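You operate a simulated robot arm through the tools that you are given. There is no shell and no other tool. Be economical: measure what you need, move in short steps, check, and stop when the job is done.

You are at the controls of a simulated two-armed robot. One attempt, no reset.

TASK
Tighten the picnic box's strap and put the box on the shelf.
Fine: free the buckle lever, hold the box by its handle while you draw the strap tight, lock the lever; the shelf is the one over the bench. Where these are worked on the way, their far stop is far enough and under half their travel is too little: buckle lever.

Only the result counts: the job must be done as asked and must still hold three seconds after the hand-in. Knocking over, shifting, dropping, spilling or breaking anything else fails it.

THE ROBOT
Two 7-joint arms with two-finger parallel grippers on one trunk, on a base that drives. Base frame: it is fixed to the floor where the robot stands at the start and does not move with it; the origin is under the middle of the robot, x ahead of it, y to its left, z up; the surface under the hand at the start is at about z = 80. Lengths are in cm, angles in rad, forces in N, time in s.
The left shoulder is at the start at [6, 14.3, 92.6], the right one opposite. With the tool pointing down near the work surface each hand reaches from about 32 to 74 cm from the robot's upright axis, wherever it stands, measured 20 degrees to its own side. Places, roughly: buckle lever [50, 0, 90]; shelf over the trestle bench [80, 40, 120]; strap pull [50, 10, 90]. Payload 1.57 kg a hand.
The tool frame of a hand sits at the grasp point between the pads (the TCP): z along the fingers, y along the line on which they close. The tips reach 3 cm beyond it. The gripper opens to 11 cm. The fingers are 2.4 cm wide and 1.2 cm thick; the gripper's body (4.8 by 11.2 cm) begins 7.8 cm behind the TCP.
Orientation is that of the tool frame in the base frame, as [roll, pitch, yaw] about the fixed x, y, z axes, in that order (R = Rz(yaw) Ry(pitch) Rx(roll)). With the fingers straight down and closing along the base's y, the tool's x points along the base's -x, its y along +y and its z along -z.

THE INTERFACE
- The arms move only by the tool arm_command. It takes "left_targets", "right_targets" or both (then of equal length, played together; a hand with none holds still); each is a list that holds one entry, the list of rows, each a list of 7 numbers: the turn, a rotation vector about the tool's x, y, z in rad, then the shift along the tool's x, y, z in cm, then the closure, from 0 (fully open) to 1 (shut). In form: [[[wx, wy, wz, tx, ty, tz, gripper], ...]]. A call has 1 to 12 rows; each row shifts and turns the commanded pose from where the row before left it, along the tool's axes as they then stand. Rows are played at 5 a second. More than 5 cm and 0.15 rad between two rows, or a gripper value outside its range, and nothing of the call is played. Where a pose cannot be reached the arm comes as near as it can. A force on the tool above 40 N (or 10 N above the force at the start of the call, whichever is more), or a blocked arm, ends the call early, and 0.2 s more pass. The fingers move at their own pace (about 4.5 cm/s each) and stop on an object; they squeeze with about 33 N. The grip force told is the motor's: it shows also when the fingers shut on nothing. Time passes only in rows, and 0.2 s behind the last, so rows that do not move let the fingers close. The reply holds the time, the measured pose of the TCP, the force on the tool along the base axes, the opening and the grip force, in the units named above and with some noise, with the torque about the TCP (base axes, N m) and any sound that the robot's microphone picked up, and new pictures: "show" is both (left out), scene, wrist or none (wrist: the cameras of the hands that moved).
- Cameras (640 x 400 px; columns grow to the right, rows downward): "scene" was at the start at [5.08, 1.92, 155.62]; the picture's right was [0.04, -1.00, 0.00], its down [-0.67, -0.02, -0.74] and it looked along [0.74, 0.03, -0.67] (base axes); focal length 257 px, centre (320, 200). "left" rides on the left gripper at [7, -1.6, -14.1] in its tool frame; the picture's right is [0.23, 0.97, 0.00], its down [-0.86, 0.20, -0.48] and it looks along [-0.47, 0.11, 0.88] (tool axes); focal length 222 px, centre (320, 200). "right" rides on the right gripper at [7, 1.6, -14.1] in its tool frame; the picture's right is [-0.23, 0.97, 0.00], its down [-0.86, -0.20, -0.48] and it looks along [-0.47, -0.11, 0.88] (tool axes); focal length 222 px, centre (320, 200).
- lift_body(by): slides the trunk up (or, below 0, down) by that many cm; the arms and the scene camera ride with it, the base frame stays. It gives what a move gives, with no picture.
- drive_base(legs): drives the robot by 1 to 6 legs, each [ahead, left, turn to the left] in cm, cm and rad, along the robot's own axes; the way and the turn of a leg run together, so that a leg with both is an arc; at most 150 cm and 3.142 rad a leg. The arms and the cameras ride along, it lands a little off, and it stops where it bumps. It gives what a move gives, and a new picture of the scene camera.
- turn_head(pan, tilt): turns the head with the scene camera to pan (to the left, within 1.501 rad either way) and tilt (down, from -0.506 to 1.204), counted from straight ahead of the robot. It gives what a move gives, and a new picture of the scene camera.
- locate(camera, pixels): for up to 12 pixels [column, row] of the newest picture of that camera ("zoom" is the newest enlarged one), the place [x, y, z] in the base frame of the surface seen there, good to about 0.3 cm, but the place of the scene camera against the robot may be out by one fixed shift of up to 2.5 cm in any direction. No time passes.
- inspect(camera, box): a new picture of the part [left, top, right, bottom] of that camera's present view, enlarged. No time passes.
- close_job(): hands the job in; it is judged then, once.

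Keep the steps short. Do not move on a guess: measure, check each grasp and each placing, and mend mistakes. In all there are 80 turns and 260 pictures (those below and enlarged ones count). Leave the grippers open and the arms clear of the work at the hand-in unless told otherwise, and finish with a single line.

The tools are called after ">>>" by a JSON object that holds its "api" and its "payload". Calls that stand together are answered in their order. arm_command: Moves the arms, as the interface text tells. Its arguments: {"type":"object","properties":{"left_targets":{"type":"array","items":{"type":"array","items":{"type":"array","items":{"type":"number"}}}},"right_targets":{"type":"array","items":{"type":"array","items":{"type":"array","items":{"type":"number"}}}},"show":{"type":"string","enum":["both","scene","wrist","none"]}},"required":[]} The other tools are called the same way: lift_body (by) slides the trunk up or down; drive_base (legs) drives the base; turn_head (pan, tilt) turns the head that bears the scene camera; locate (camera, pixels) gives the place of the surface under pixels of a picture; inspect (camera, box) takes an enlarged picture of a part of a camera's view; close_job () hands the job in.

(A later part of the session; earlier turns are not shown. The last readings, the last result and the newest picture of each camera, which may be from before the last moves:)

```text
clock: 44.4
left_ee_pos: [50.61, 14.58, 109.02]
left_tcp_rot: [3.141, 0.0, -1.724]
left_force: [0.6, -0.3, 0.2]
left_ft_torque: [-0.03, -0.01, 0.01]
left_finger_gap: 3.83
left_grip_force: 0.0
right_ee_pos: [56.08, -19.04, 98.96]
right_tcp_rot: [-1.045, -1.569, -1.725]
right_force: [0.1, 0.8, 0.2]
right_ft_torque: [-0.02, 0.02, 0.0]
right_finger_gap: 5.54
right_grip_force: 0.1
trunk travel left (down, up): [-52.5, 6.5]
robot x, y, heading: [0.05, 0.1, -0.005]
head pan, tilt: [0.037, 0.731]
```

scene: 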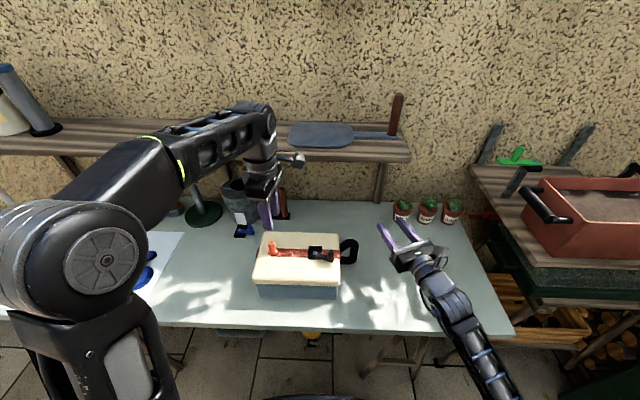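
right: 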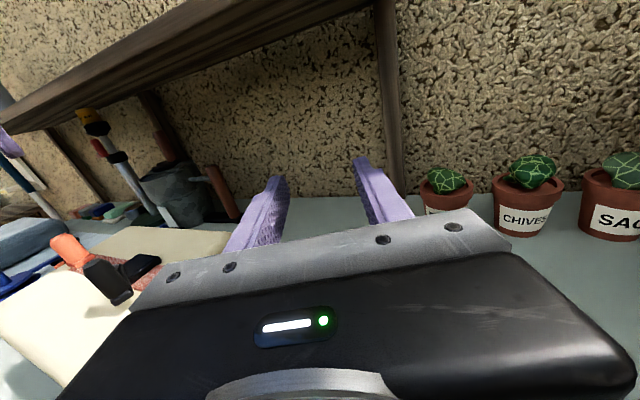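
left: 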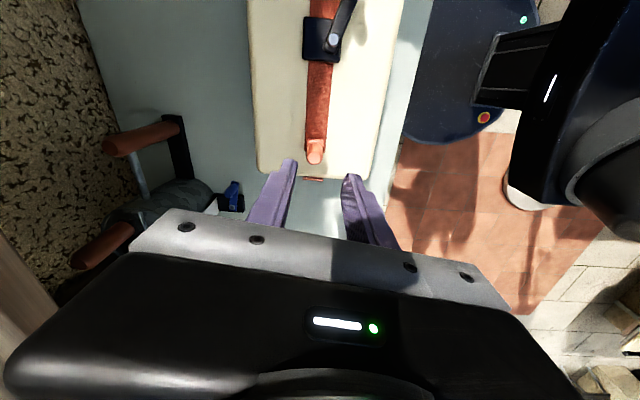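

The right hand now points forward at about 21° yaw. Before gripping I'll raise the trunk and test the right hand's reach at shelf height, in free air to the right of the shelf.

>>> {"api": "lift_body", "payload": {"by": 6.5}}

>>> {"api": "arm_command", "payload": {"right_targets": [[[0, 0, 0, 4.5, 0, 0, 0.5], [0, 0, 0, 4.5, 0, 0, 0.5], [0, 0, 0, 4.5, 0, 0, 0.5], [0, 0, 0, 4.5, 0, 0, 0.5], [0, 0, 0, 4.5, 0, 0, 0.5], [0, 0, 0, 0, 1, 4, 0.5], [0, 0, 0, 0, 1, 4, 0.5], [0, 0, 0, 0, 1, 4, 0.5], [0, 0, 0, 0, 1, 4, 0.5], [0, 0, 0, 0, 1, 4, 0.5]]], "show": "scene"}}

```text
clock: 45.4
left_ee_pos: [50.47, 14.52, 115.64]
left_tcp_rot: [-3.141, 0.001, -1.723]
left_force: [0.2, -0.4, 0.6]
left_ft_torque: [0.01, -0.02, -0.03]
left_finger_gap: 3.87
left_grip_force: 0.2
right_ee_pos: [56.11, -18.99, 105.33]
right_tcp_rot: [-1.272, -1.566, -1.498]
right_force: [-0.2, 0.4, -0.1]
right_ft_torque: [0.0, 0.02, 0.01]
right_finger_gap: 5.48
right_grip_force: 0.0
trunk travel left (down, up): [-59.0, 0.0]
robot x, y, heading: [-0.23, -0.4, -0.004]
head pan, tilt: [0.037, 0.731]
```

```text
clock: 47.6
left_ee_pos: [50.67, 14.39, 115.46]
left_tcp_rot: [-3.142, 0.0, -1.721]
left_force: [-0.3, 0.4, 0.2]
left_ft_torque: [-0.04, 0.04, 0.0]
left_finger_gap: 3.85
left_grip_force: 0.1
right_ee_pos: [76.74, -16.6, 127.91]
right_tcp_rot: [-1.273, -1.568, -1.496]
right_force: [-1.5, 0.2, 0.1]
right_ft_torque: [0.0, -0.06, -0.02]
right_finger_gap: 5.51
right_grip_force: 0.0
trunk travel left (down, up): [-59.0, 0.0]
robot x, y, heading: [-0.14, -0.06, -0.0]
head pan, tilt: [0.037, 0.731]
```

scene: 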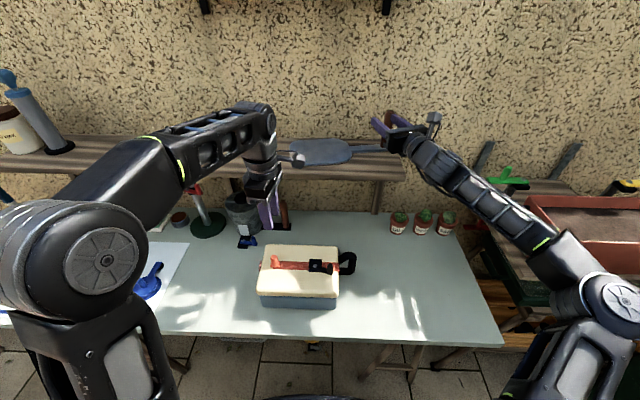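

The right hand reaches (76.7, −16.6, 127.9) with ease. I'll bring it back down and start tilting the left hand the mirrored way.

>>> {"api": "arm_command", "payload": {"right_targets": [[[0, 0, 0, 0, -1, -4, 0.6], [0, 0, 0, 0, -1, -4, 0.6], [0, 0, 0, 0, -1, -4, 0.6], [0, 0, 0, 0, -1, -4, 0.6], [0, 0, 0, 0, -1, -4, 0.6], [0, 0, 0, 0, 0, -4, 0.6], [0, 0, 0, -4.5, 0, -3, 0.6], [0, 0, 0, -4.5, 0, 0, 0.6], [0, 0, 0, -4.5, 0, 0, 0.6], [0, 0, 0, -4.5, 0, 0, 0.6], [0, 0, 0, -4.5, 0, 0, 0.6]]], "left_targets": [[[0, 0.1428, 0, 0, 0, 0, 0.6], [0, 0.1428, 0, 0, 0, 0, 0.6], [0, 0.1428, 0, 0, 0, 0, 0.6], [0, 0.1428, 0, 0, 0, 0, 0.6], [0, 0.1428, 0, 0, 0, 0, 0.6], [0, 0.1428, 0, 0, 0, 0, 0.6], [0, 0.1428, 0, 0, 0, 0, 0.6], [0, 0.1428, 0, 0, 0, 0, 0.6], [0, 0.1428, 0, 0, 0, 0, 0.6], [0, 0.1428, 0, 0, 0, 0, 0.6], [0, 0.1428, 0, 0, 0, 0, 0.6]]], "show": "scene"}}

>>> {"api": "arm_command", "payload": {"left_targets": [[[0.1435, 0, 0, 0, 0, 0, 0.6], [0.1435, 0, 0, 0, 0, 0, 0.6], [0.1435, 0, 0, 0, 0, 0, 0.6], [0.1435, 0, 0, 0, 0, 0, 0.6], [0.1435, 0, 0, 0, 0, 0, 0.6], [0.1435, 0, 0, 0, 0, 0, 0.6], [0.1435, 0, 0, 0, 0, 0, 0.6], [0.1435, 0, 0, 0, 0, 0, 0.6], [0.1435, 0, 0, 0, 0, 0, 0.6], [0.1435, 0, 0, 0, 0, 0, 0.6], [0.1435, 0, 0, 0, 0, 0, 0.6], [0.1435, 0, 0, 0, 0, 0, 0.6]]]}}

```text
refused: row 7 steps farther than a row can; nothing moved
```

```text
clock: 50.2
left_ee_pos: [54.85, 13.79, 121.34]
left_tcp_rot: [-1.437, -0.05, -1.732]
left_force: [-0.2, 0.5, 0.4]
left_ft_torque: [0.02, 0.0, 0.0]
left_finger_gap: 4.39
left_grip_force: 0.0
left hand out of reach, approached as far as the arm can: row 7, 8, 9, 10, 11, 12
right_ee_pos: [76.65, -16.82, 127.96]
right_tcp_rot: [-1.369, -1.569, -1.402]
right_force: [0.0, 0.0, -0.1]
right_ft_torque: [0.0, -0.02, -0.02]
right_finger_gap: 5.49
right_grip_force: 0.1
trunk travel left (down, up): [-59.0, 0.0]
robot x, y, heading: [0.17, 0.08, 0.001]
head pan, tilt: [0.037, 0.731]
```

scene: 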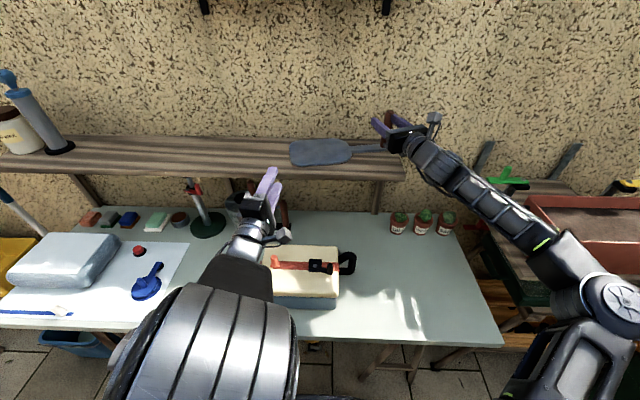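
left: 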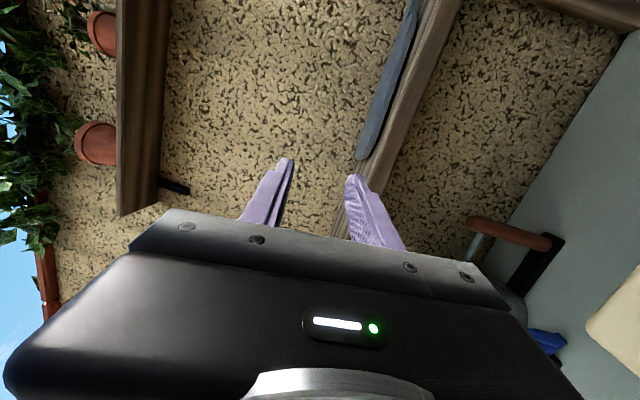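

That call was refused for the right hand, and the left hand took only its own turn. It now points forward with its camera to the side. I'll roll it so the camera is up while easing forward into reach, and bring the right hand back.

>>> {"api": "arm_command", "payload": {"right_targets": [[[0, 0, 0, 0, -1, -4, 0.6], [0, 0, 0, 0, -1, -4, 0.6], [0, 0, 0, 0, -1, -4, 0.6], [0, 0, 0, 0, -1, -4, 0.6], [0, 0, 0, 0, -1, -4, 0.6], [0, 0, 0, 0, 0, -4, 0.6], [0, 0, 0, -4.5, 0, 0, 0.6], [0, 0, 0, -4.5, 0, 0, 0.6], [0, 0, 0, -4.5, 0, 0, 0.6], [0, 0, 0, -4.5, 0, 0, 0.6], [0, 0, 0, -4.5, 0, 0, 0.6]]], "left_targets": [[[0, 0, -0.1428, 0, 0, 0.6, 0.6], [0, 0, -0.1428, 0, 0, 0.6, 0.6], [0, 0, -0.1428, 0, 0, 0.6, 0.6], [0, 0, -0.1428, 0, 0, 0.6, 0.6], [0, 0, -0.1428, 0, 0, 0.6, 0.6], [0, 0, -0.1428, 0, 0, 0.6, 0.6], [0, 0, -0.1428, 0, 0, 0.6, 0.6], [0, 0, -0.1428, 0, 0, 0.6, 0.6], [0, 0, -0.1428, 0, 0, 0.6, 0.6], [0, 0, -0.1428, 0, 0, 0.6, 0.6], [0, 0, -0.1428, 0, 0, 0.6, 0.6]]]}}

```text
clock: 52.6
left_ee_pos: [60.45, 12.22, 123.31]
left_tcp_rot: [0.351, -1.429, 2.632]
left_force: [0.2, -0.1, 0.4]
left_ft_torque: [0.04, 0.05, 0.03]
left_finger_gap: 4.4
left_grip_force: 0.1
left hand out of reach, approached as far as the arm can: row 11
right_ee_pos: [52.02, -20.48, 105.2]
right_tcp_rot: [-0.688, -1.568, -2.082]
right_force: [0.1, 0.6, -0.2]
right_ft_torque: [-0.04, 0.03, 0.01]
right_finger_gap: 4.41
right_grip_force: 0.0
trunk travel left (down, up): [-59.0, 0.0]
robot x, y, heading: [-0.3, -0.18, 0.005]
head pan, tilt: [0.037, 0.731]
```

scene: 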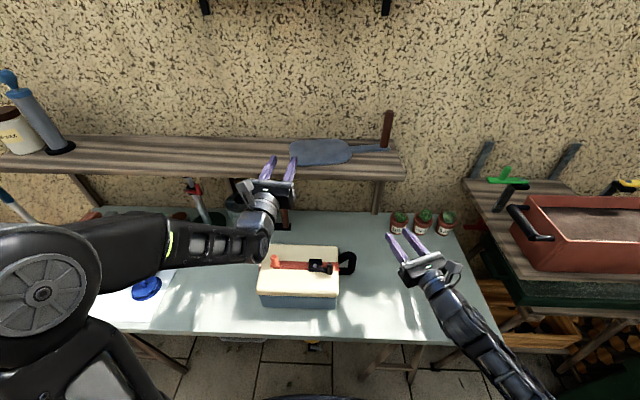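
right: 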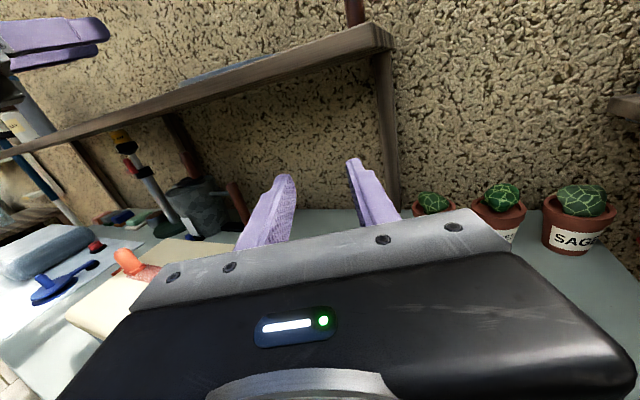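
left: 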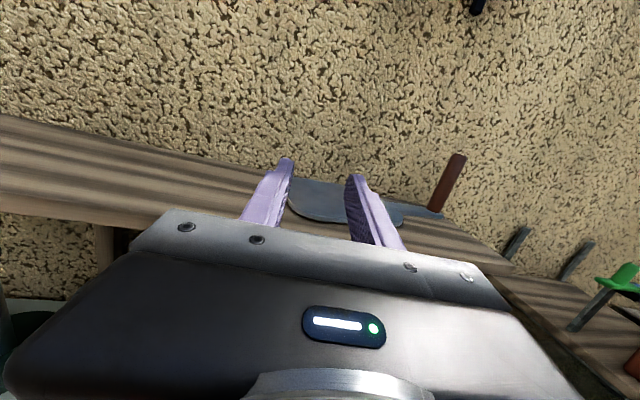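

The left hand points forward with its camera up, but the tab is too near the robot for this pose. I'll back the base off before gripping, so first I'll look at the floor around the robot.

>>> {"api": "turn_head", "payload": {"pan": 1.3, "tilt": 1.0}}

>>> {"api": "turn_head", "payload": {"pan": -1.3, "tilt": 1.0}}

```text
clock: 54.1
left_ee_pos: [60.55, 12.3, 123.29]
left_tcp_rot: [0.338, -1.433, 2.651]
left_force: [0.1, -0.6, 0.3]
left_ft_torque: [0.0, -0.01, 0.0]
left_finger_gap: 4.42
left_grip_force: 0.1
right_ee_pos: [51.93, -20.52, 105.24]
right_tcp_rot: [-1.206, -1.569, -1.567]
right_force: [-0.2, 0.7, 0.0]
right_ft_torque: [0.0, -0.01, -0.02]
right_finger_gap: 4.39
right_grip_force: 0.0
trunk travel left (down, up): [-59.0, 0.0]
robot x, y, heading: [-0.18, -0.07, -0.001]
head pan, tilt: [1.3, 1.0]
```

scene: 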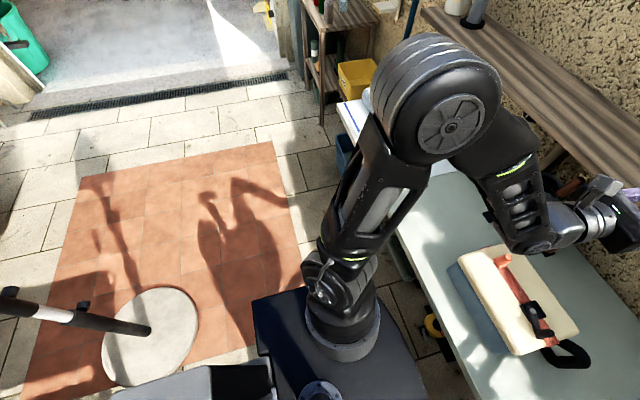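

```text
clock: 56.4
left_ee_pos: [60.51, 12.24, 123.32]
left_tcp_rot: [0.336, -1.431, 2.65]
left_force: [1.1, -0.7, 1.1]
left_ft_torque: [-0.03, 0.04, 0.0]
left_finger_gap: 4.41
left_grip_force: 0.1
right_ee_pos: [51.99, -20.64, 105.21]
right_tcp_rot: [-1.188, -1.568, -1.582]
right_force: [0.2, 0.4, -0.1]
right_ft_torque: [0.02, -0.01, 0.03]
right_finger_gap: 4.38
right_grip_force: 0.0
trunk travel left (down, up): [-59.0, 0.0]
robot x, y, heading: [-0.24, -0.03, 0.0]
head pan, tilt: [-1.3, 1.0]
```

scene: 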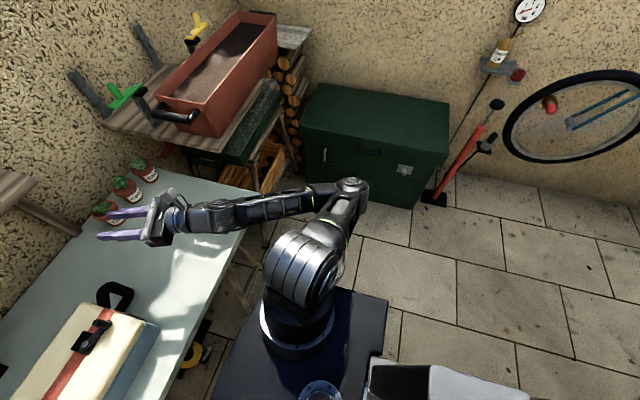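

A parasol-like stand with a white disc and pole is at the left rear. I'll measure where it stands.

>>> {"api": "turn_head", "payload": {"pan": 1.45, "tilt": 1.0}}

>>> {"api": "locate", "payload": {"camera": "scene", "pixels": [[160, 330], [220, 330], [210, 300], [170, 370], [230, 350], [90, 325], [20, 310], [330, 320], [300, 380], [480, 330], [440, 290]]}}

```text
clock: 58.8
left_ee_pos: [60.54, 12.29, 123.31]
left_tcp_rot: [0.336, -1.433, 2.649]
left_force: [-0.5, -0.4, 0.7]
left_ft_torque: [0.0, -0.01, 0.03]
left_finger_gap: 4.39
left_grip_force: 0.1
right_ee_pos: [52.05, -20.57, 105.3]
right_tcp_rot: [-1.176, -1.567, -1.592]
right_force: [-0.3, -0.7, -0.1]
right_ft_torque: [0.0, 0.0, -0.02]
right_finger_gap: 4.4
right_grip_force: 0.0
trunk travel left (down, up): [-59.0, 0.0]
robot x, y, heading: [-0.29, -0.12, 0.004]
head pan, tilt: [1.45, 1.0]
```

scene: 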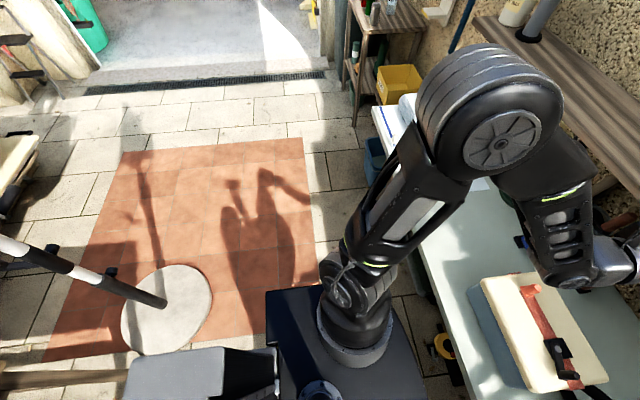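

```text
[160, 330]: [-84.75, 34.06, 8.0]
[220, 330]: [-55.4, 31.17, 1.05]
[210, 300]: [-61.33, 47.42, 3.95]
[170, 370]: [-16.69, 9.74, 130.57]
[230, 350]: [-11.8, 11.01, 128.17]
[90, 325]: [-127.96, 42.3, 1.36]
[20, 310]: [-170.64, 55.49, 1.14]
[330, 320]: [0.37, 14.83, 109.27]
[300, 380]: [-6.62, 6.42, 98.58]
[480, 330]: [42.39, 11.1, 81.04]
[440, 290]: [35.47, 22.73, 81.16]
```

The stand's disc edge is at x≈−60, so backing 13 cm is safe. I'll reset the head, then drive back.

>>> {"api": "turn_head", "payload": {"pan": 0.037, "tilt": 0.731}}

>>> {"api": "drive_base", "payload": {"legs": [[-13, 0, 0]]}}

```text
clock: 60.4
left_ee_pos: [60.53, 12.23, 123.32]
left_tcp_rot: [0.337, -1.432, 2.65]
left_force: [0.3, -0.2, 0.4]
left_ft_torque: [0.01, -0.01, 0.0]
left_finger_gap: 4.43
left_grip_force: 0.0
right_ee_pos: [52.01, -20.5, 105.41]
right_tcp_rot: [-1.194, -1.567, -1.576]
right_force: [0.7, -0.6, 0.3]
right_ft_torque: [-0.02, -0.02, -0.01]
right_finger_gap: 4.4
right_grip_force: 0.1
trunk travel left (down, up): [-59.0, 0.0]
robot x, y, heading: [0.03, 0.1, 0.002]
head pan, tilt: [0.037, 0.731]
```

scene: 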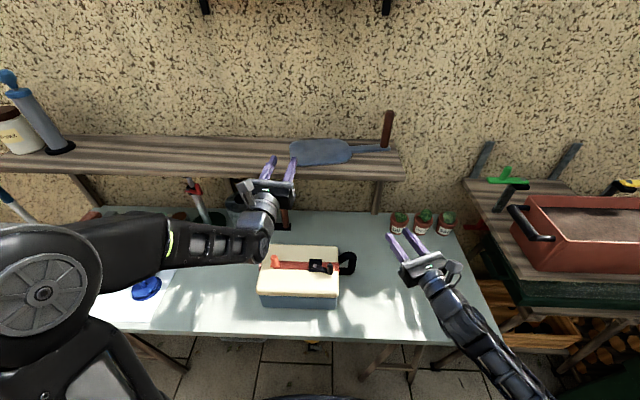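

```text
clock: 61.7
left_ee_pos: [46.69, 12.42, 123.4]
left_tcp_rot: [0.34, -1.429, 2.65]
left_force: [-0.4, 0.8, 0.4]
left_ft_torque: [0.0, 0.0, 0.0]
left_finger_gap: 4.4
left_grip_force: 0.1
right_ee_pos: [38.39, -20.4, 105.31]
right_tcp_rot: [-0.72, -1.568, -2.048]
right_force: [0.2, -0.1, 0.8]
right_ft_torque: [0.01, 0.0, -0.04]
right_finger_gap: 4.4
right_grip_force: 0.1
trunk travel left (down, up): [-59.0, 0.0]
robot x, y, heading: [-13.36, -0.2, 0.003]
head pan, tilt: [0.037, 0.731]
```

scene: 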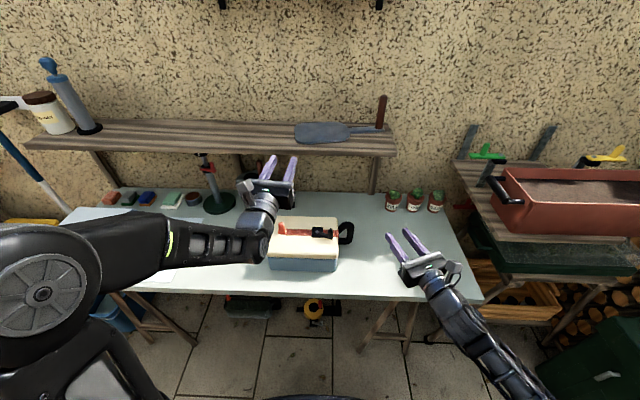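

Backed off. I'll level the left hand (pointing +x) and move it back and left, and lower the right hand toward its approach line to the handle.

>>> {"api": "arm_command", "payload": {"left_targets": [[[0.078, -0.066, 0, 0, -1.3, -1.5, 0.65], [0.078, -0.066, 0, 0, -1.3, -1.5, 0.65], [0, 0, 0, 0, -1.2, -1.5, 0.65], [0, 0, 0, 0, 0, -1.5, 0.65], [0, 0, 0, 0, 0, 0, 0.65]]], "right_targets": [[[0, 0, 0, -4, -1.1, 0.5, 0.6], [0, 0, 0, -4, -1.1, 0.5, 0.6], [0, 0, 0, -4, -1.1, 0.5, 0.6], [0, 0, 0, -4, -1.1, 0.5, 0.6], [0, 0, 0, 0, 0, 0, 0.6]]]}}

```text
clock: 62.9
left_ee_pos: [41.18, 16.49, 122.72]
left_tcp_rot: [1.751, -1.515, 1.388]
left_force: [-0.5, 0.5, 0.6]
left_ft_torque: [-0.01, 0.01, -0.01]
left_finger_gap: 3.87
left_grip_force: 0.0
right_ee_pos: [39.23, -15.14, 89.39]
right_tcp_rot: [-1.338, -1.568, -1.431]
right_force: [-0.6, -0.8, 0.8]
right_ft_torque: [0.01, 0.0, 0.01]
right_finger_gap: 4.43
right_grip_force: 0.1
trunk travel left (down, up): [-59.0, 0.0]
robot x, y, heading: [-13.63, -0.08, 0.002]
head pan, tilt: [0.037, 0.731]
```

scene: 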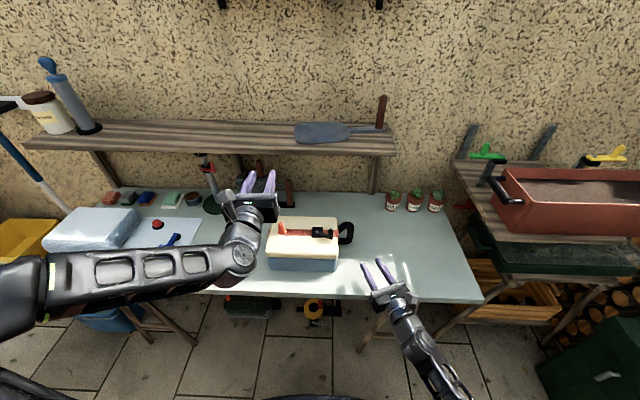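
right: 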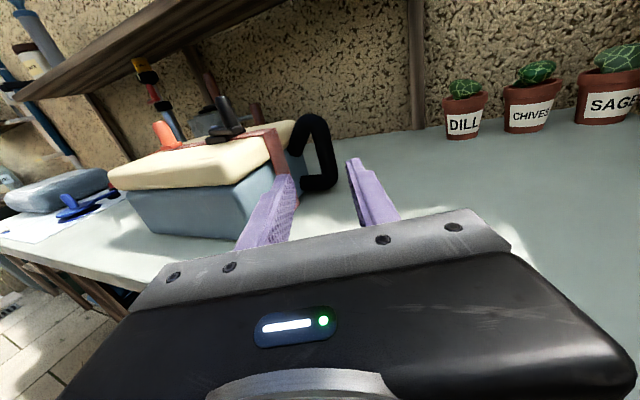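
left: 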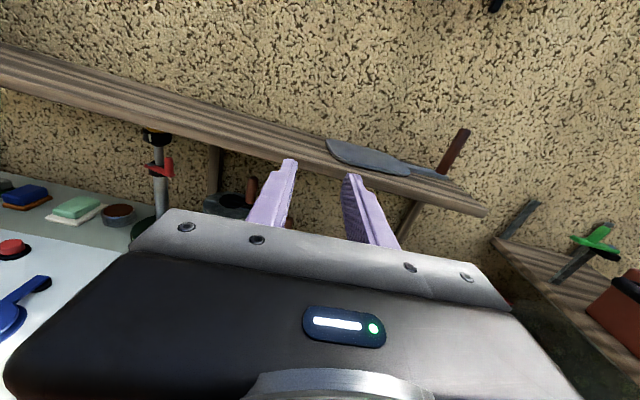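

The right camera now sees the handle loop squarely at (318,155). I'll measure it.

>>> {"api": "inspect", "payload": {"camera": "right", "box": [260, 100, 370, 210]}}

>>> {"api": "locate", "payload": {"camera": "zoom", "pixels": [[330, 100], [400, 200], [380, 330], [350, 190], [395, 150], [250, 130], [300, 320], [340, 260], [370, 280]]}}

```text
3.64 times, centred on (315, 155) of right
```

zoom: 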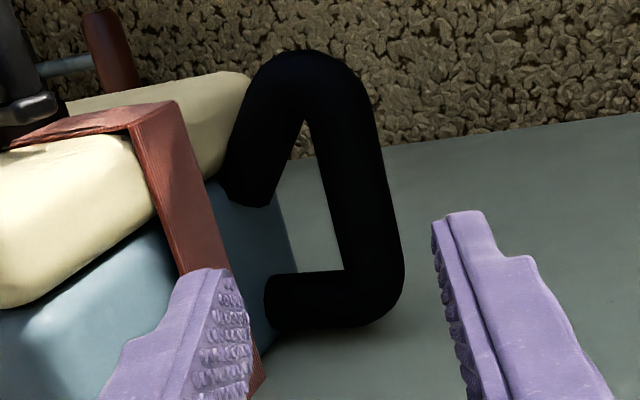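

```text
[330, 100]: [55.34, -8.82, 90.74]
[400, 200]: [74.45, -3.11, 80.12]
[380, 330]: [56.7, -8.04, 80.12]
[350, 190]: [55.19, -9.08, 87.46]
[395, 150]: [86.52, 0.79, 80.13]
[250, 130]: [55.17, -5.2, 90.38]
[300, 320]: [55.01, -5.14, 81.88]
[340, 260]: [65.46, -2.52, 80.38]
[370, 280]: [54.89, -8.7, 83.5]
```

The bar centre is at about (56.3, −9.1) and the loop is open for z≈84–88. I'll align at z 85.8 with a 3.6 cm gap and advance 10 cm, then check.

>>> {"api": "arm_command", "payload": {"right_targets": [[[0, 0, 0, -1.8, 0.3, 2, 0.67], [0, 0, 0, -1.8, 0.28, 2, 0.67], [0, 0, 0, 0, 0, 3, 0.67], [0, 0, 0, 0, 0, 3, 0.67], [0, 0, 0, 0, 0, 0, 0.67]]], "show": "wrist"}}

>>> {"api": "inspect", "payload": {"camera": "right", "box": [240, 100, 400, 220]}}

```text
clock: 64.1
left_ee_pos: [41.28, 16.48, 122.86]
left_tcp_rot: [1.734, -1.512, 1.408]
left_force: [0.7, -0.7, -0.1]
left_ft_torque: [0.03, -0.03, -0.01]
left_finger_gap: 3.89
left_grip_force: 0.1
right_ee_pos: [48.4, -12.13, 85.5]
right_tcp_rot: [-1.125, -1.569, -1.643]
right_force: [0.0, 0.6, -0.7]
right_ft_torque: [0.0, -0.01, 0.01]
right_finger_gap: 3.61
right_grip_force: 0.1
trunk travel left (down, up): [-59.0, 0.0]
robot x, y, heading: [-13.52, -0.25, 0.002]
head pan, tilt: [0.037, 0.731]
```

right: 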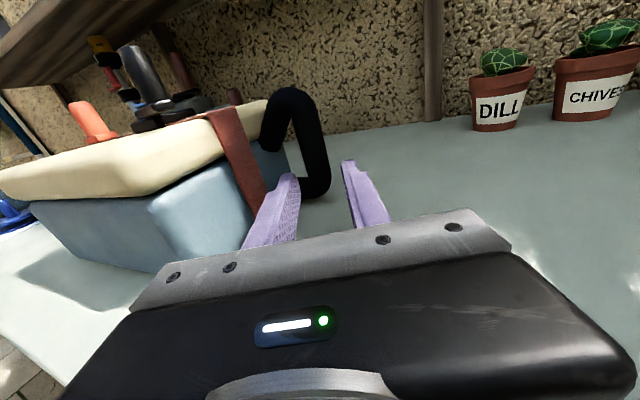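

```text
3.33 times, centred on (320, 160) of right
```

zoom: 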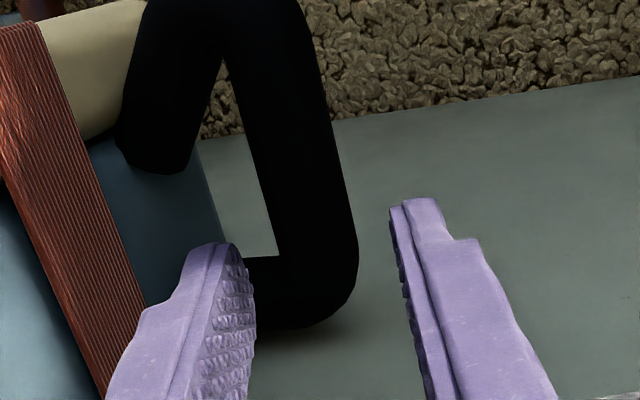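

The bar is nearly on the centre line (zoom column ~312 vs 320). I'll shift 0.2 toward it, widen slightly, and go in.

>>> {"api": "arm_command", "payload": {"right_targets": [[[0, 0, 0, 0.1, -0.2, 2, 0.65], [0, 0, 0, 0, 0, 2, 0.65], [0, 0, 0, 0, 0, 2, 0.65], [0, 0, 0, 0, 0, 2, 0.65], [0, 0, 0, 0, 0, 0, 0.65]]], "show": "wrist"}}

>>> {"api": "inspect", "payload": {"camera": "right", "box": [240, 100, 400, 220]}}

```text
clock: 65.3
left_ee_pos: [41.22, 16.62, 122.85]
left_tcp_rot: [1.735, -1.512, 1.407]
left_force: [0.5, 0.6, -0.6]
left_ft_torque: [0.02, 0.02, 0.0]
left_finger_gap: 3.89
left_grip_force: 0.0
right_ee_pos: [55.64, -9.43, 85.61]
right_tcp_rot: [-1.204, -1.567, -1.564]
right_force: [0.1, -0.1, 0.5]
right_ft_torque: [-0.01, -0.02, -0.04]
right_finger_gap: 3.86
right_grip_force: 0.0
trunk travel left (down, up): [-59.0, 0.0]
robot x, y, heading: [-13.59, -0.24, -0.002]
head pan, tilt: [0.037, 0.731]
```

right: 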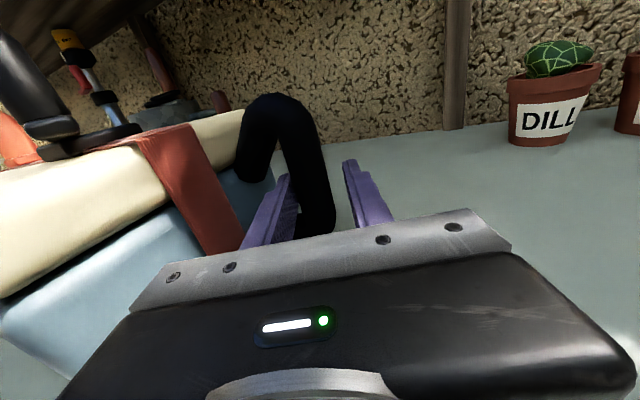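

```text
3.33 times, centred on (320, 160) of right
```

zoom: 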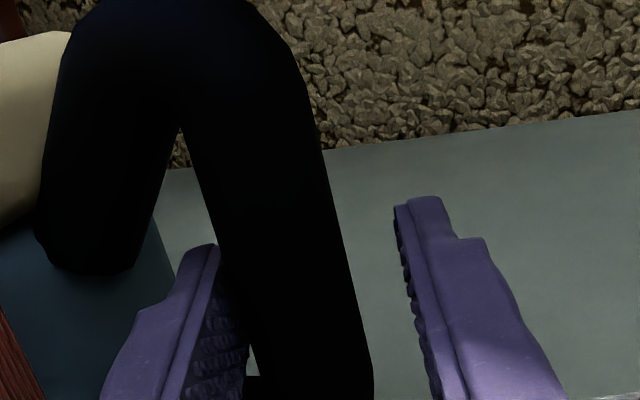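

The inner finger is inside the loop. I'll close the right hand on the bar, and lower the left hand in front of the box to z≈95.3.

>>> {"api": "arm_command", "payload": {"right_targets": [[[0, 0, 0, 0, 0, 0, 1], [0, 0, 0, 0, 0, 0, 1], [0, 0, 0, 0, 0, 0, 1], [0, 0, 0, 0, 0, 0, 1], [0, 0, 0, 0, 0, 0, 1], [0, 0, 0, 0, 0, 0, 1], [0, 0, 0, 0, 0, 0, 1], [0, 0, 0, 0, 0, 0, 1], [0, 0, 0, 0, 0, 0, 1]]], "left_targets": [[[0, 0, 0.058, 0, 0, -4, 0.65], [0, 0, 0, -3.9, 0, 0, 0.65], [0, 0, 0, -3.9, 0, 0, 0.65], [0, 0, 0, -3.9, 0, 0, 0.65], [0, 0, 0, -3.9, 0, 0, 0.65], [0, 0, 0, -3.9, 0, 0, 0.65], [0, 0, 0, -3.9, 0, 0, 0.65], [0, 0, 0, -3.9, 0, 0, 0.65], [0, 0, 0, 0, 0, 0, 0.65]]]}}

```text
clock: 67.3
left_ee_pos: [41.7, 15.76, 97.15]
left_tcp_rot: [-2.91, -1.562, -0.233]
left_force: [0.7, 0.3, 0.9]
left_ft_torque: [-0.01, 0.01, 0.02]
left_finger_gap: 3.88
left_grip_force: 0.0
left hand out of reach, approached as far as the arm can: row 1, 2, 3
right_ee_pos: [55.74, -9.54, 85.74]
right_tcp_rot: [-1.191, -1.57, -1.578]
right_force: [0.7, -1.7, 0.8]
right_ft_torque: [-0.74, -0.4, -0.09]
right_finger_gap: 2.49
right_grip_force: 33.3
trunk travel left (down, up): [-59.0, 0.0]
robot x, y, heading: [-13.82, -0.61, -0.005]
head pan, tilt: [0.037, 0.731]
```

scene: 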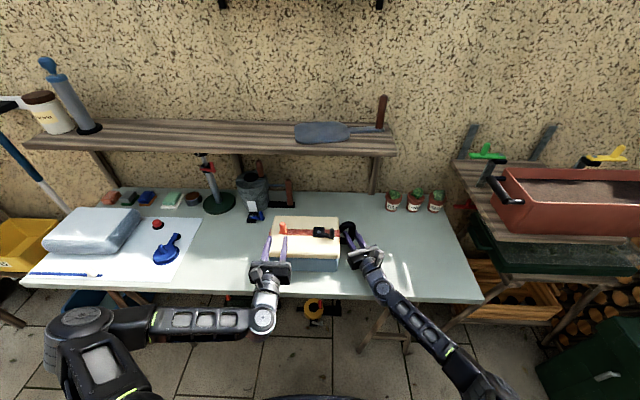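
right: 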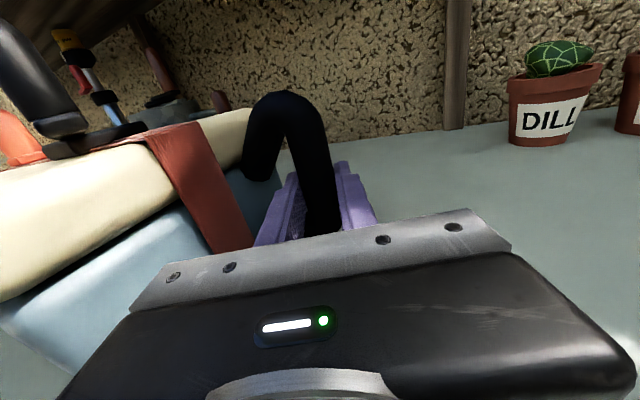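
left: 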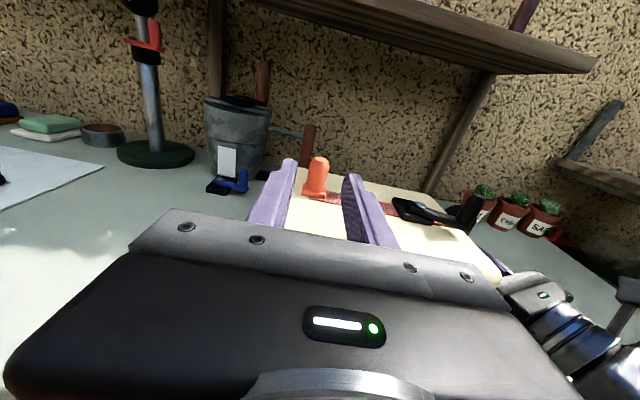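

The tab is centred between the left fingers at (317,180). I'll measure it.

>>> {"api": "locate", "payload": {"camera": "left", "pixels": [[317, 165], [316, 180], [313, 195], [327, 180], [307, 180], [330, 200], [300, 240]]}}

>>> {"api": "inspect", "payload": {"camera": "left", "box": [240, 130, 400, 250]}}

```text
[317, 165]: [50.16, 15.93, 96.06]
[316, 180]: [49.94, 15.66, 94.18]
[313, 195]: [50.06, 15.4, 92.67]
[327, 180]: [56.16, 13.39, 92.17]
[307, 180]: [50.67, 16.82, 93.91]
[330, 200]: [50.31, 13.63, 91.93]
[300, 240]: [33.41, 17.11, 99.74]
```

```text
3.33 times, centred on (320, 190) of left
```

zoom: 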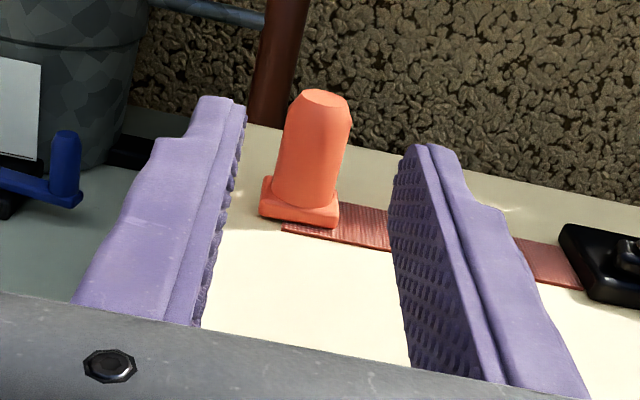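

The tab post is at about (51, 15.9), z 93–96.5. I'll advance 8.8 cm at z≈95 and close.

>>> {"api": "arm_command", "payload": {"left_targets": [[[0, 0, 0, -1, -0.1, 1, 0.65], [0, 0, 0, -1, -0.1, 2, 0.65], [0, 0, 0, 0, 0, 3, 0.65], [0, 0, 0, 0, 0, 2.8, 0.65], [0, 0, 0, 0, 0, 0, 0.65]]], "show": "both"}}

>>> {"api": "inspect", "payload": {"camera": "left", "box": [240, 130, 400, 250]}}

>>> {"api": "inspect", "payload": {"camera": "scene", "box": [240, 200, 400, 300]}}

```text
clock: 68.5
left_ee_pos: [50.33, 15.98, 95.16]
left_tcp_rot: [-2.943, -1.563, -0.199]
left_force: [0.2, 0.0, 0.1]
left_ft_torque: [0.01, 0.03, 0.0]
left_finger_gap: 3.82
left_grip_force: 0.1
right_ee_pos: [55.61, -9.44, 85.56]
right_tcp_rot: [-1.148, -1.569, -1.62]
right_force: [0.6, -0.2, 1.3]
right_ft_torque: [-0.72, -0.3, -0.12]
right_finger_gap: 2.48
right_grip_force: 33.2
trunk travel left (down, up): [-59.0, 0.0]
robot x, y, heading: [-13.59, 0.15, 0.001]
head pan, tilt: [0.037, 0.731]
```

scene: 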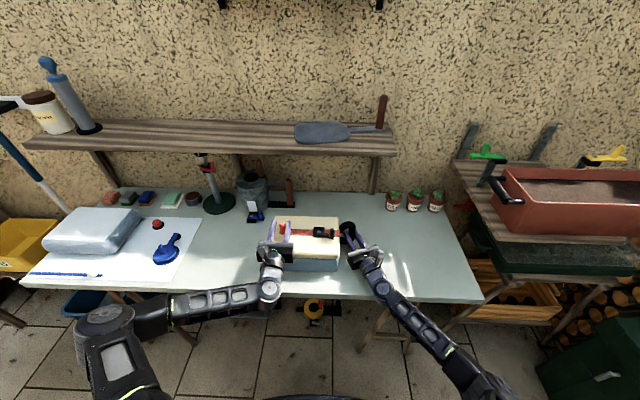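
left: 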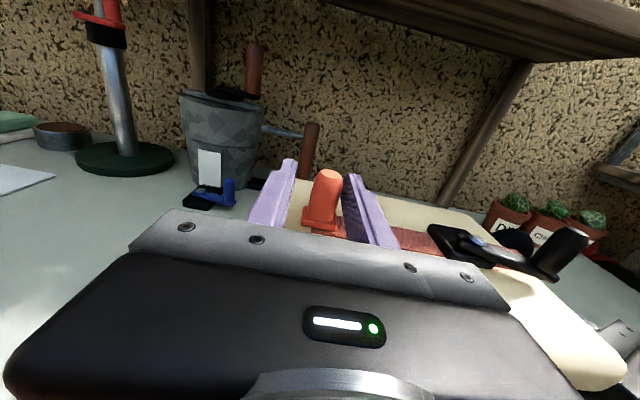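

```text
3.33 times, centred on (320, 190) of left
```

zoom: 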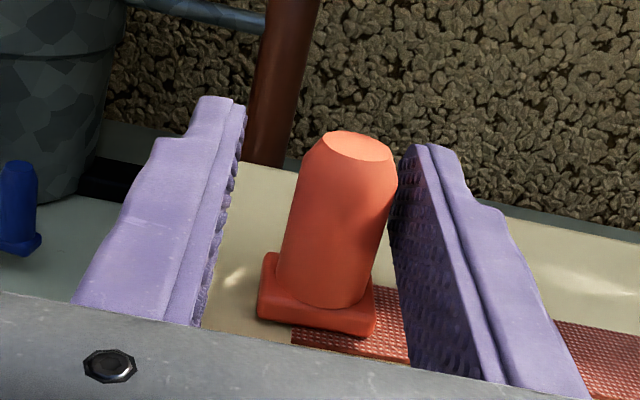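

```text
4.00 times, centred on (320, 250) of scene
```

zoom: 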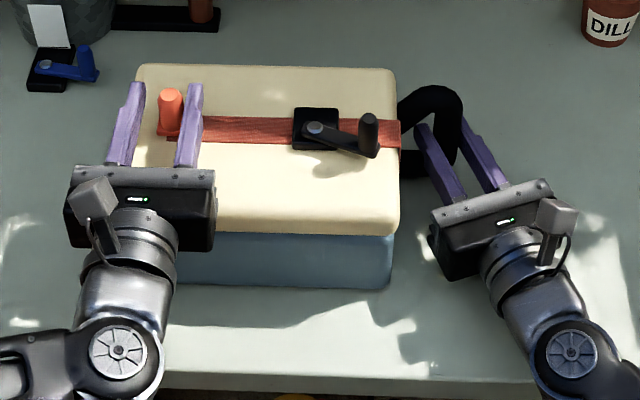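

The post sits 0.25 cm toward −y. I'll shift, move in 0.5 and close.

>>> {"api": "arm_command", "payload": {"left_targets": [[[0, 0, 0, 0, 0.25, 0.5, 0.65], [0, 0, 0, 0, 0, 0, 1], [0, 0, 0, 0, 0, 0, 1], [0, 0, 0, 0, 0, 0, 1], [0, 0, 0, 0, 0, 0, 1]]], "show": "wrist"}}

>>> {"api": "arm_command", "payload": {"left_targets": [[[0, 0, 0, 0.5, 0, 0, 1], [0, 0, 0, 0.5, 0, 0, 1], [0, 0, 0, 0.5, 0, 0, 1], [0, 0, 0, 0.5, 0, 0, 1], [0, 0, 0, 0, 0, 0, 1]]], "right_targets": [[[0, 0, 0, 0.5, 0, 0, 1], [0, 0, 0, 0.5, 0, 0, 1], [0, 0, 0, 0.5, 0, 0, 1], [0, 0, 0, 0.5, 0, 0, 1], [0, 0, 0, 0, 0, 0, 1]]], "show": "wrist"}}

>>> {"api": "inspect", "payload": {"camera": "scene", "box": [240, 200, 400, 300]}}

```text
clock: 69.7
left_ee_pos: [50.8, 15.62, 95.18]
left_tcp_rot: [-3.085, -1.562, -0.061]
left_force: [-0.9, -7.9, 0.1]
left_ft_torque: [0.56, 0.1, 0.0]
left_finger_gap: 1.96
left_grip_force: 32.1
right_ee_pos: [55.65, -9.17, 85.57]
right_tcp_rot: [-1.239, -1.568, -1.525]
right_force: [-0.9, 6.7, 3.6]
right_ft_torque: [-1.09, 0.3, -0.19]
right_finger_gap: 2.5
right_grip_force: 32.8
trunk travel left (down, up): [-59.0, 0.0]
robot x, y, heading: [-13.77, -0.31, 0.002]
head pan, tilt: [0.037, 0.731]
```

left: 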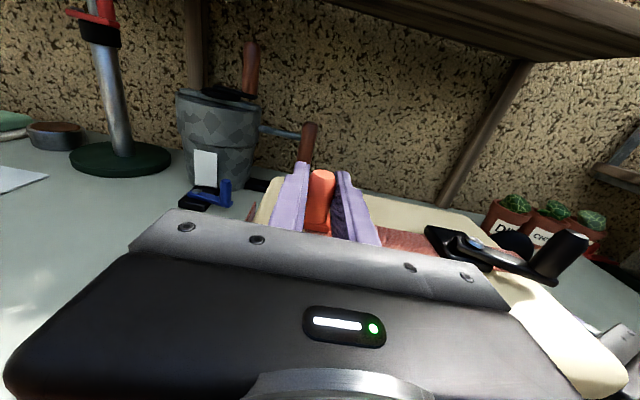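

```text
clock: 70.9
left_ee_pos: [50.9, 15.62, 97.13]
left_tcp_rot: [-2.988, -1.563, -0.154]
left_force: [0.9, -8.0, 2.0]
left_ft_torque: [-0.84, -0.77, 0.02]
left_finger_gap: 1.96
left_grip_force: 32.6
right_ee_pos: [55.78, -9.49, 87.57]
right_tcp_rot: [-1.716, -1.569, -1.051]
right_force: [-1.0, 6.6, -6.1]
right_ft_torque: [-1.21, 0.34, -0.1]
right_finger_gap: 2.49
right_grip_force: 33.2
trunk travel left (down, up): [-59.0, 0.0]
robot x, y, heading: [-14.06, 0.17, -0.0]
head pan, tilt: [0.037, 0.731]
```

right: 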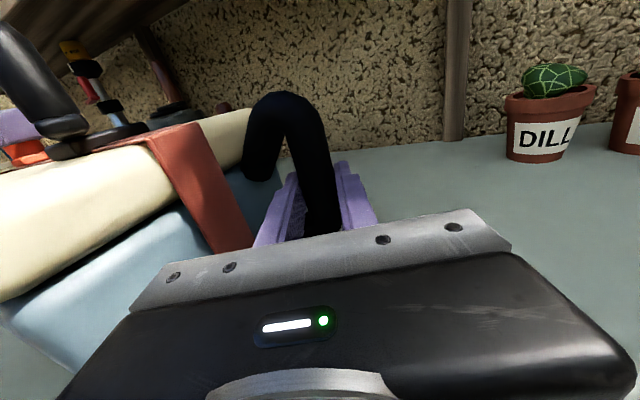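
left: 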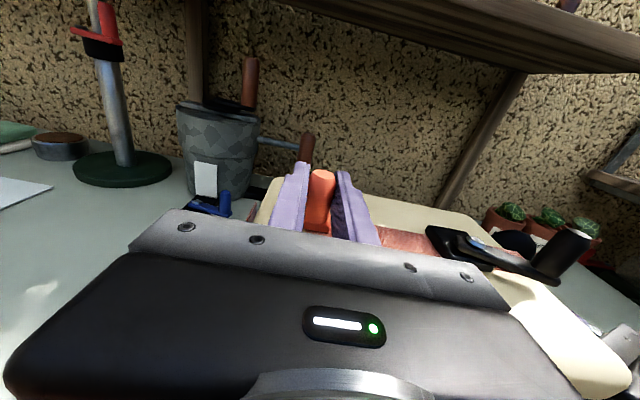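

```text
4.00 times, centred on (320, 250) of scene
```

zoom: 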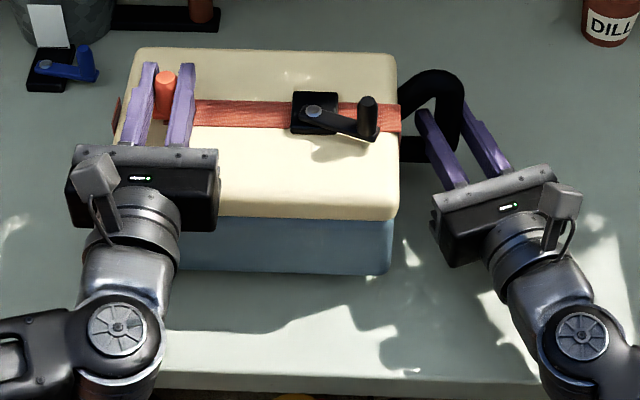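

The box rises level with both hands (2 cm). I'll continue lifting in step.

>>> {"api": "arm_command", "payload": {"left_targets": [[[0, 0, 0, 2, 0.1, 0, 1], [0, 0, 0, 2, 0, 0, 1], [0, 0, 0, 2, 0, 0, 1], [0, 0, 0, 2, 0, 0, 1], [0, 0, 0, 2, 0, 0, 1], [0, 0, 0, 0, 0, 0, 1]]], "right_targets": [[[0, 0, 0, 2, 0, 0, 1], [0, 0, 0, 2, 0, 0, 1], [0, 0, 0, 2, 0, 0, 1], [0, 0, 0, 2, 0, 0, 1], [0, 0, 0, 2, 0, 0, 1], [0, 0, 0, 0, 0, 0, 1]]], "show": "scene"}}

>>> {"api": "inspect", "payload": {"camera": "scene", "box": [220, 150, 420, 275]}}

```text
clock: 72.3
left_ee_pos: [50.84, 15.66, 107.02]
left_tcp_rot: [-2.9, -1.56, -0.241]
left_force: [-1.7, 2.4, -3.3]
left_ft_torque: [0.53, -0.21, 0.04]
left_finger_gap: 1.92
left_grip_force: 33.1
right_ee_pos: [55.9, -9.29, 97.62]
right_tcp_rot: [-1.461, -1.568, -1.308]
right_force: [0.9, -3.6, -2.9]
right_ft_torque: [-0.64, 0.16, -0.11]
right_finger_gap: 2.48
right_grip_force: 33.0
trunk travel left (down, up): [-59.0, 0.0]
robot x, y, heading: [-13.58, -0.14, 0.005]
head pan, tilt: [0.037, 0.731]
```

scene: 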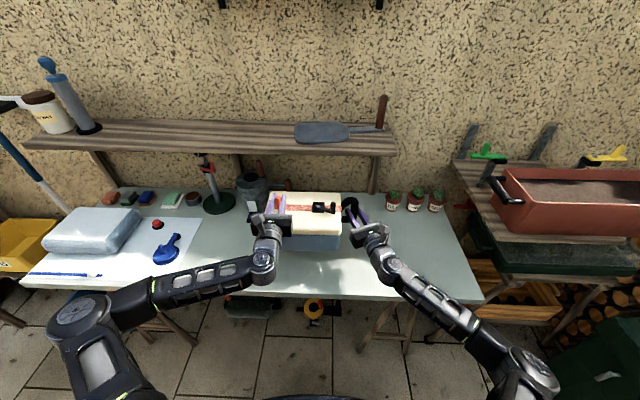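

```text
3.20 times, centred on (320, 212) of scene
```

zoom: 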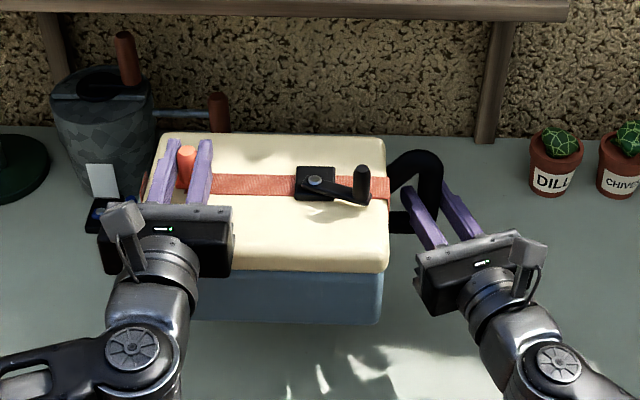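

It is balanced at about 3 N a hand, and level. Continuing.

>>> {"api": "arm_command", "payload": {"left_targets": [[[0, 0, 0, 2.2, 0, 0, 1], [0, 0, 0, 2.2, 0, 0, 1], [0, 0, 0, 2.2, 0, 0, 1], [0, 0, 0, 2.2, 0, 0, 1], [0, 0, 0, 2.2, 0, 0, 1], [0, 0, 0, 2.2, 0, 0, 1], [0, 0, 0, 0, 0, 0, 1]]], "right_targets": [[[0, 0, 0, 2.2, 0, 0, 1], [0, 0, 0, 2.2, 0, 0, 1], [0, 0, 0, 2.2, 0, 0, 1], [0, 0, 0, 2.2, 0, 0, 1], [0, 0, 0, 2.2, 0, 0, 1], [0, 0, 0, 2.2, 0, 0, 1], [0, 0, 0, 0, 0, 0, 1]]], "show": "scene"}}

>>> {"api": "arm_command", "payload": {"left_targets": [[[0, 0, 0, 2.2, 0, 0, 1], [0, 0, 0, 2.2, 0, 0, 1], [0, 0, 0, 2.2, 0, 0, 1], [0, 0, 0, 2.2, 0, 0, 1], [0, 0, 0, 2.2, 0, 0, 1], [0, 0, 0, 2.2, 0, 0, 1], [0, 0, 0, 1.2, 0, 0, 1], [0, 0, 0, 0, 0, 0, 1]]], "right_targets": [[[0, 0, 0, 2.2, 0, 0, 1], [0, 0, 0, 2.2, 0, 0, 1], [0, 0, 0, 2.2, 0, 0, 1], [0, 0, 0, 2.2, 0, 0, 1], [0, 0, 0, 2.2, 0, 0, 1], [0, 0, 0, 2.2, 0, 0, 1], [0, 0, 0, 1.2, 0, 0, 1], [0, 0, 0, 0, 0, 0, 1]]], "show": "both"}}

```text
clock: 73.9
left_ee_pos: [50.68, 15.51, 120.18]
left_tcp_rot: [-2.991, -1.561, -0.149]
left_force: [-2.6, 6.8, 5.6]
left_ft_torque: [-0.85, -0.6, 0.0]
left_finger_gap: 1.98
left_grip_force: 33.2
right_ee_pos: [55.72, -9.51, 110.91]
right_tcp_rot: [-2.06, -1.569, -0.711]
right_force: [3.3, -6.0, -12.2]
right_ft_torque: [-1.05, 0.32, -0.33]
right_finger_gap: 2.52
right_grip_force: 32.8
trunk travel left (down, up): [-59.0, 0.0]
robot x, y, heading: [-13.59, -0.54, 0.002]
head pan, tilt: [0.037, 0.731]
```

scene: 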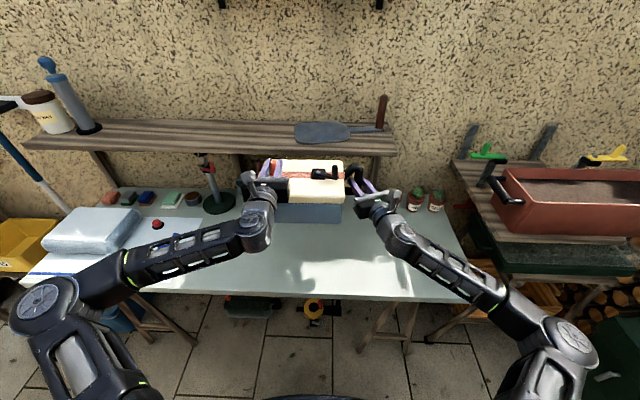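

```text
clock: 75.7
left_ee_pos: [51.22, 15.63, 134.71]
left_tcp_rot: [-3.053, -1.563, -0.089]
left_force: [-1.7, 10.6, 4.2]
left_ft_torque: [-0.77, 0.27, 0.06]
left_finger_gap: 1.98
left_grip_force: 33.8
right_ee_pos: [55.78, -9.39, 125.39]
right_tcp_rot: [-1.602, -1.569, -1.164]
right_force: [2.1, -10.9, -11.4]
right_ft_torque: [-0.49, -0.58, -0.04]
right_finger_gap: 2.51
right_grip_force: 33.0
trunk travel left (down, up): [-59.0, 0.0]
robot x, y, heading: [-13.75, -0.08, 0.007]
head pan, tilt: [0.037, 0.731]
```

scene: 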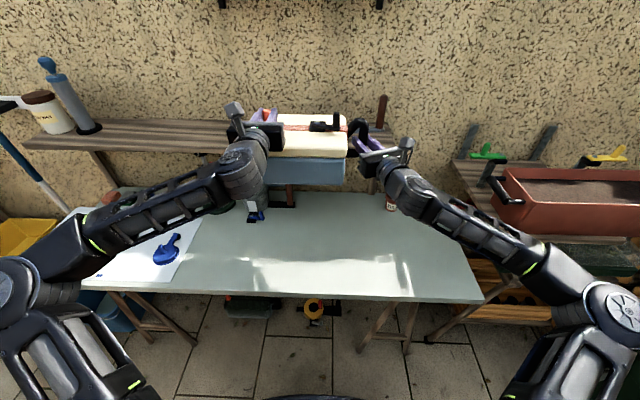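
right: 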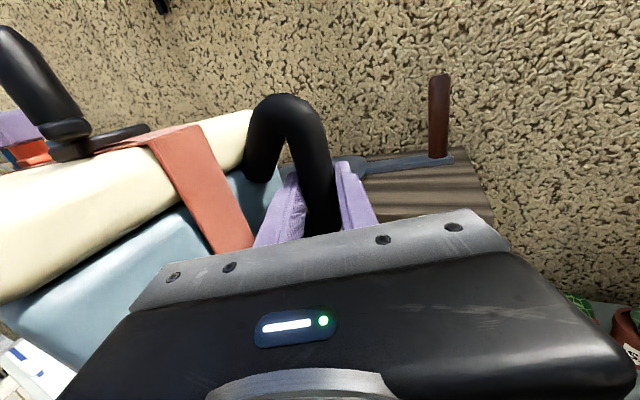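
left: 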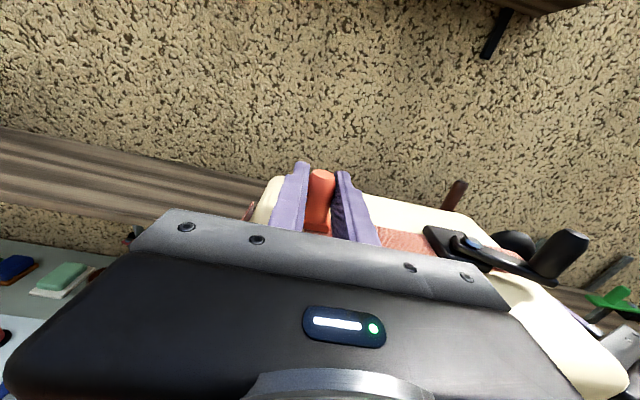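

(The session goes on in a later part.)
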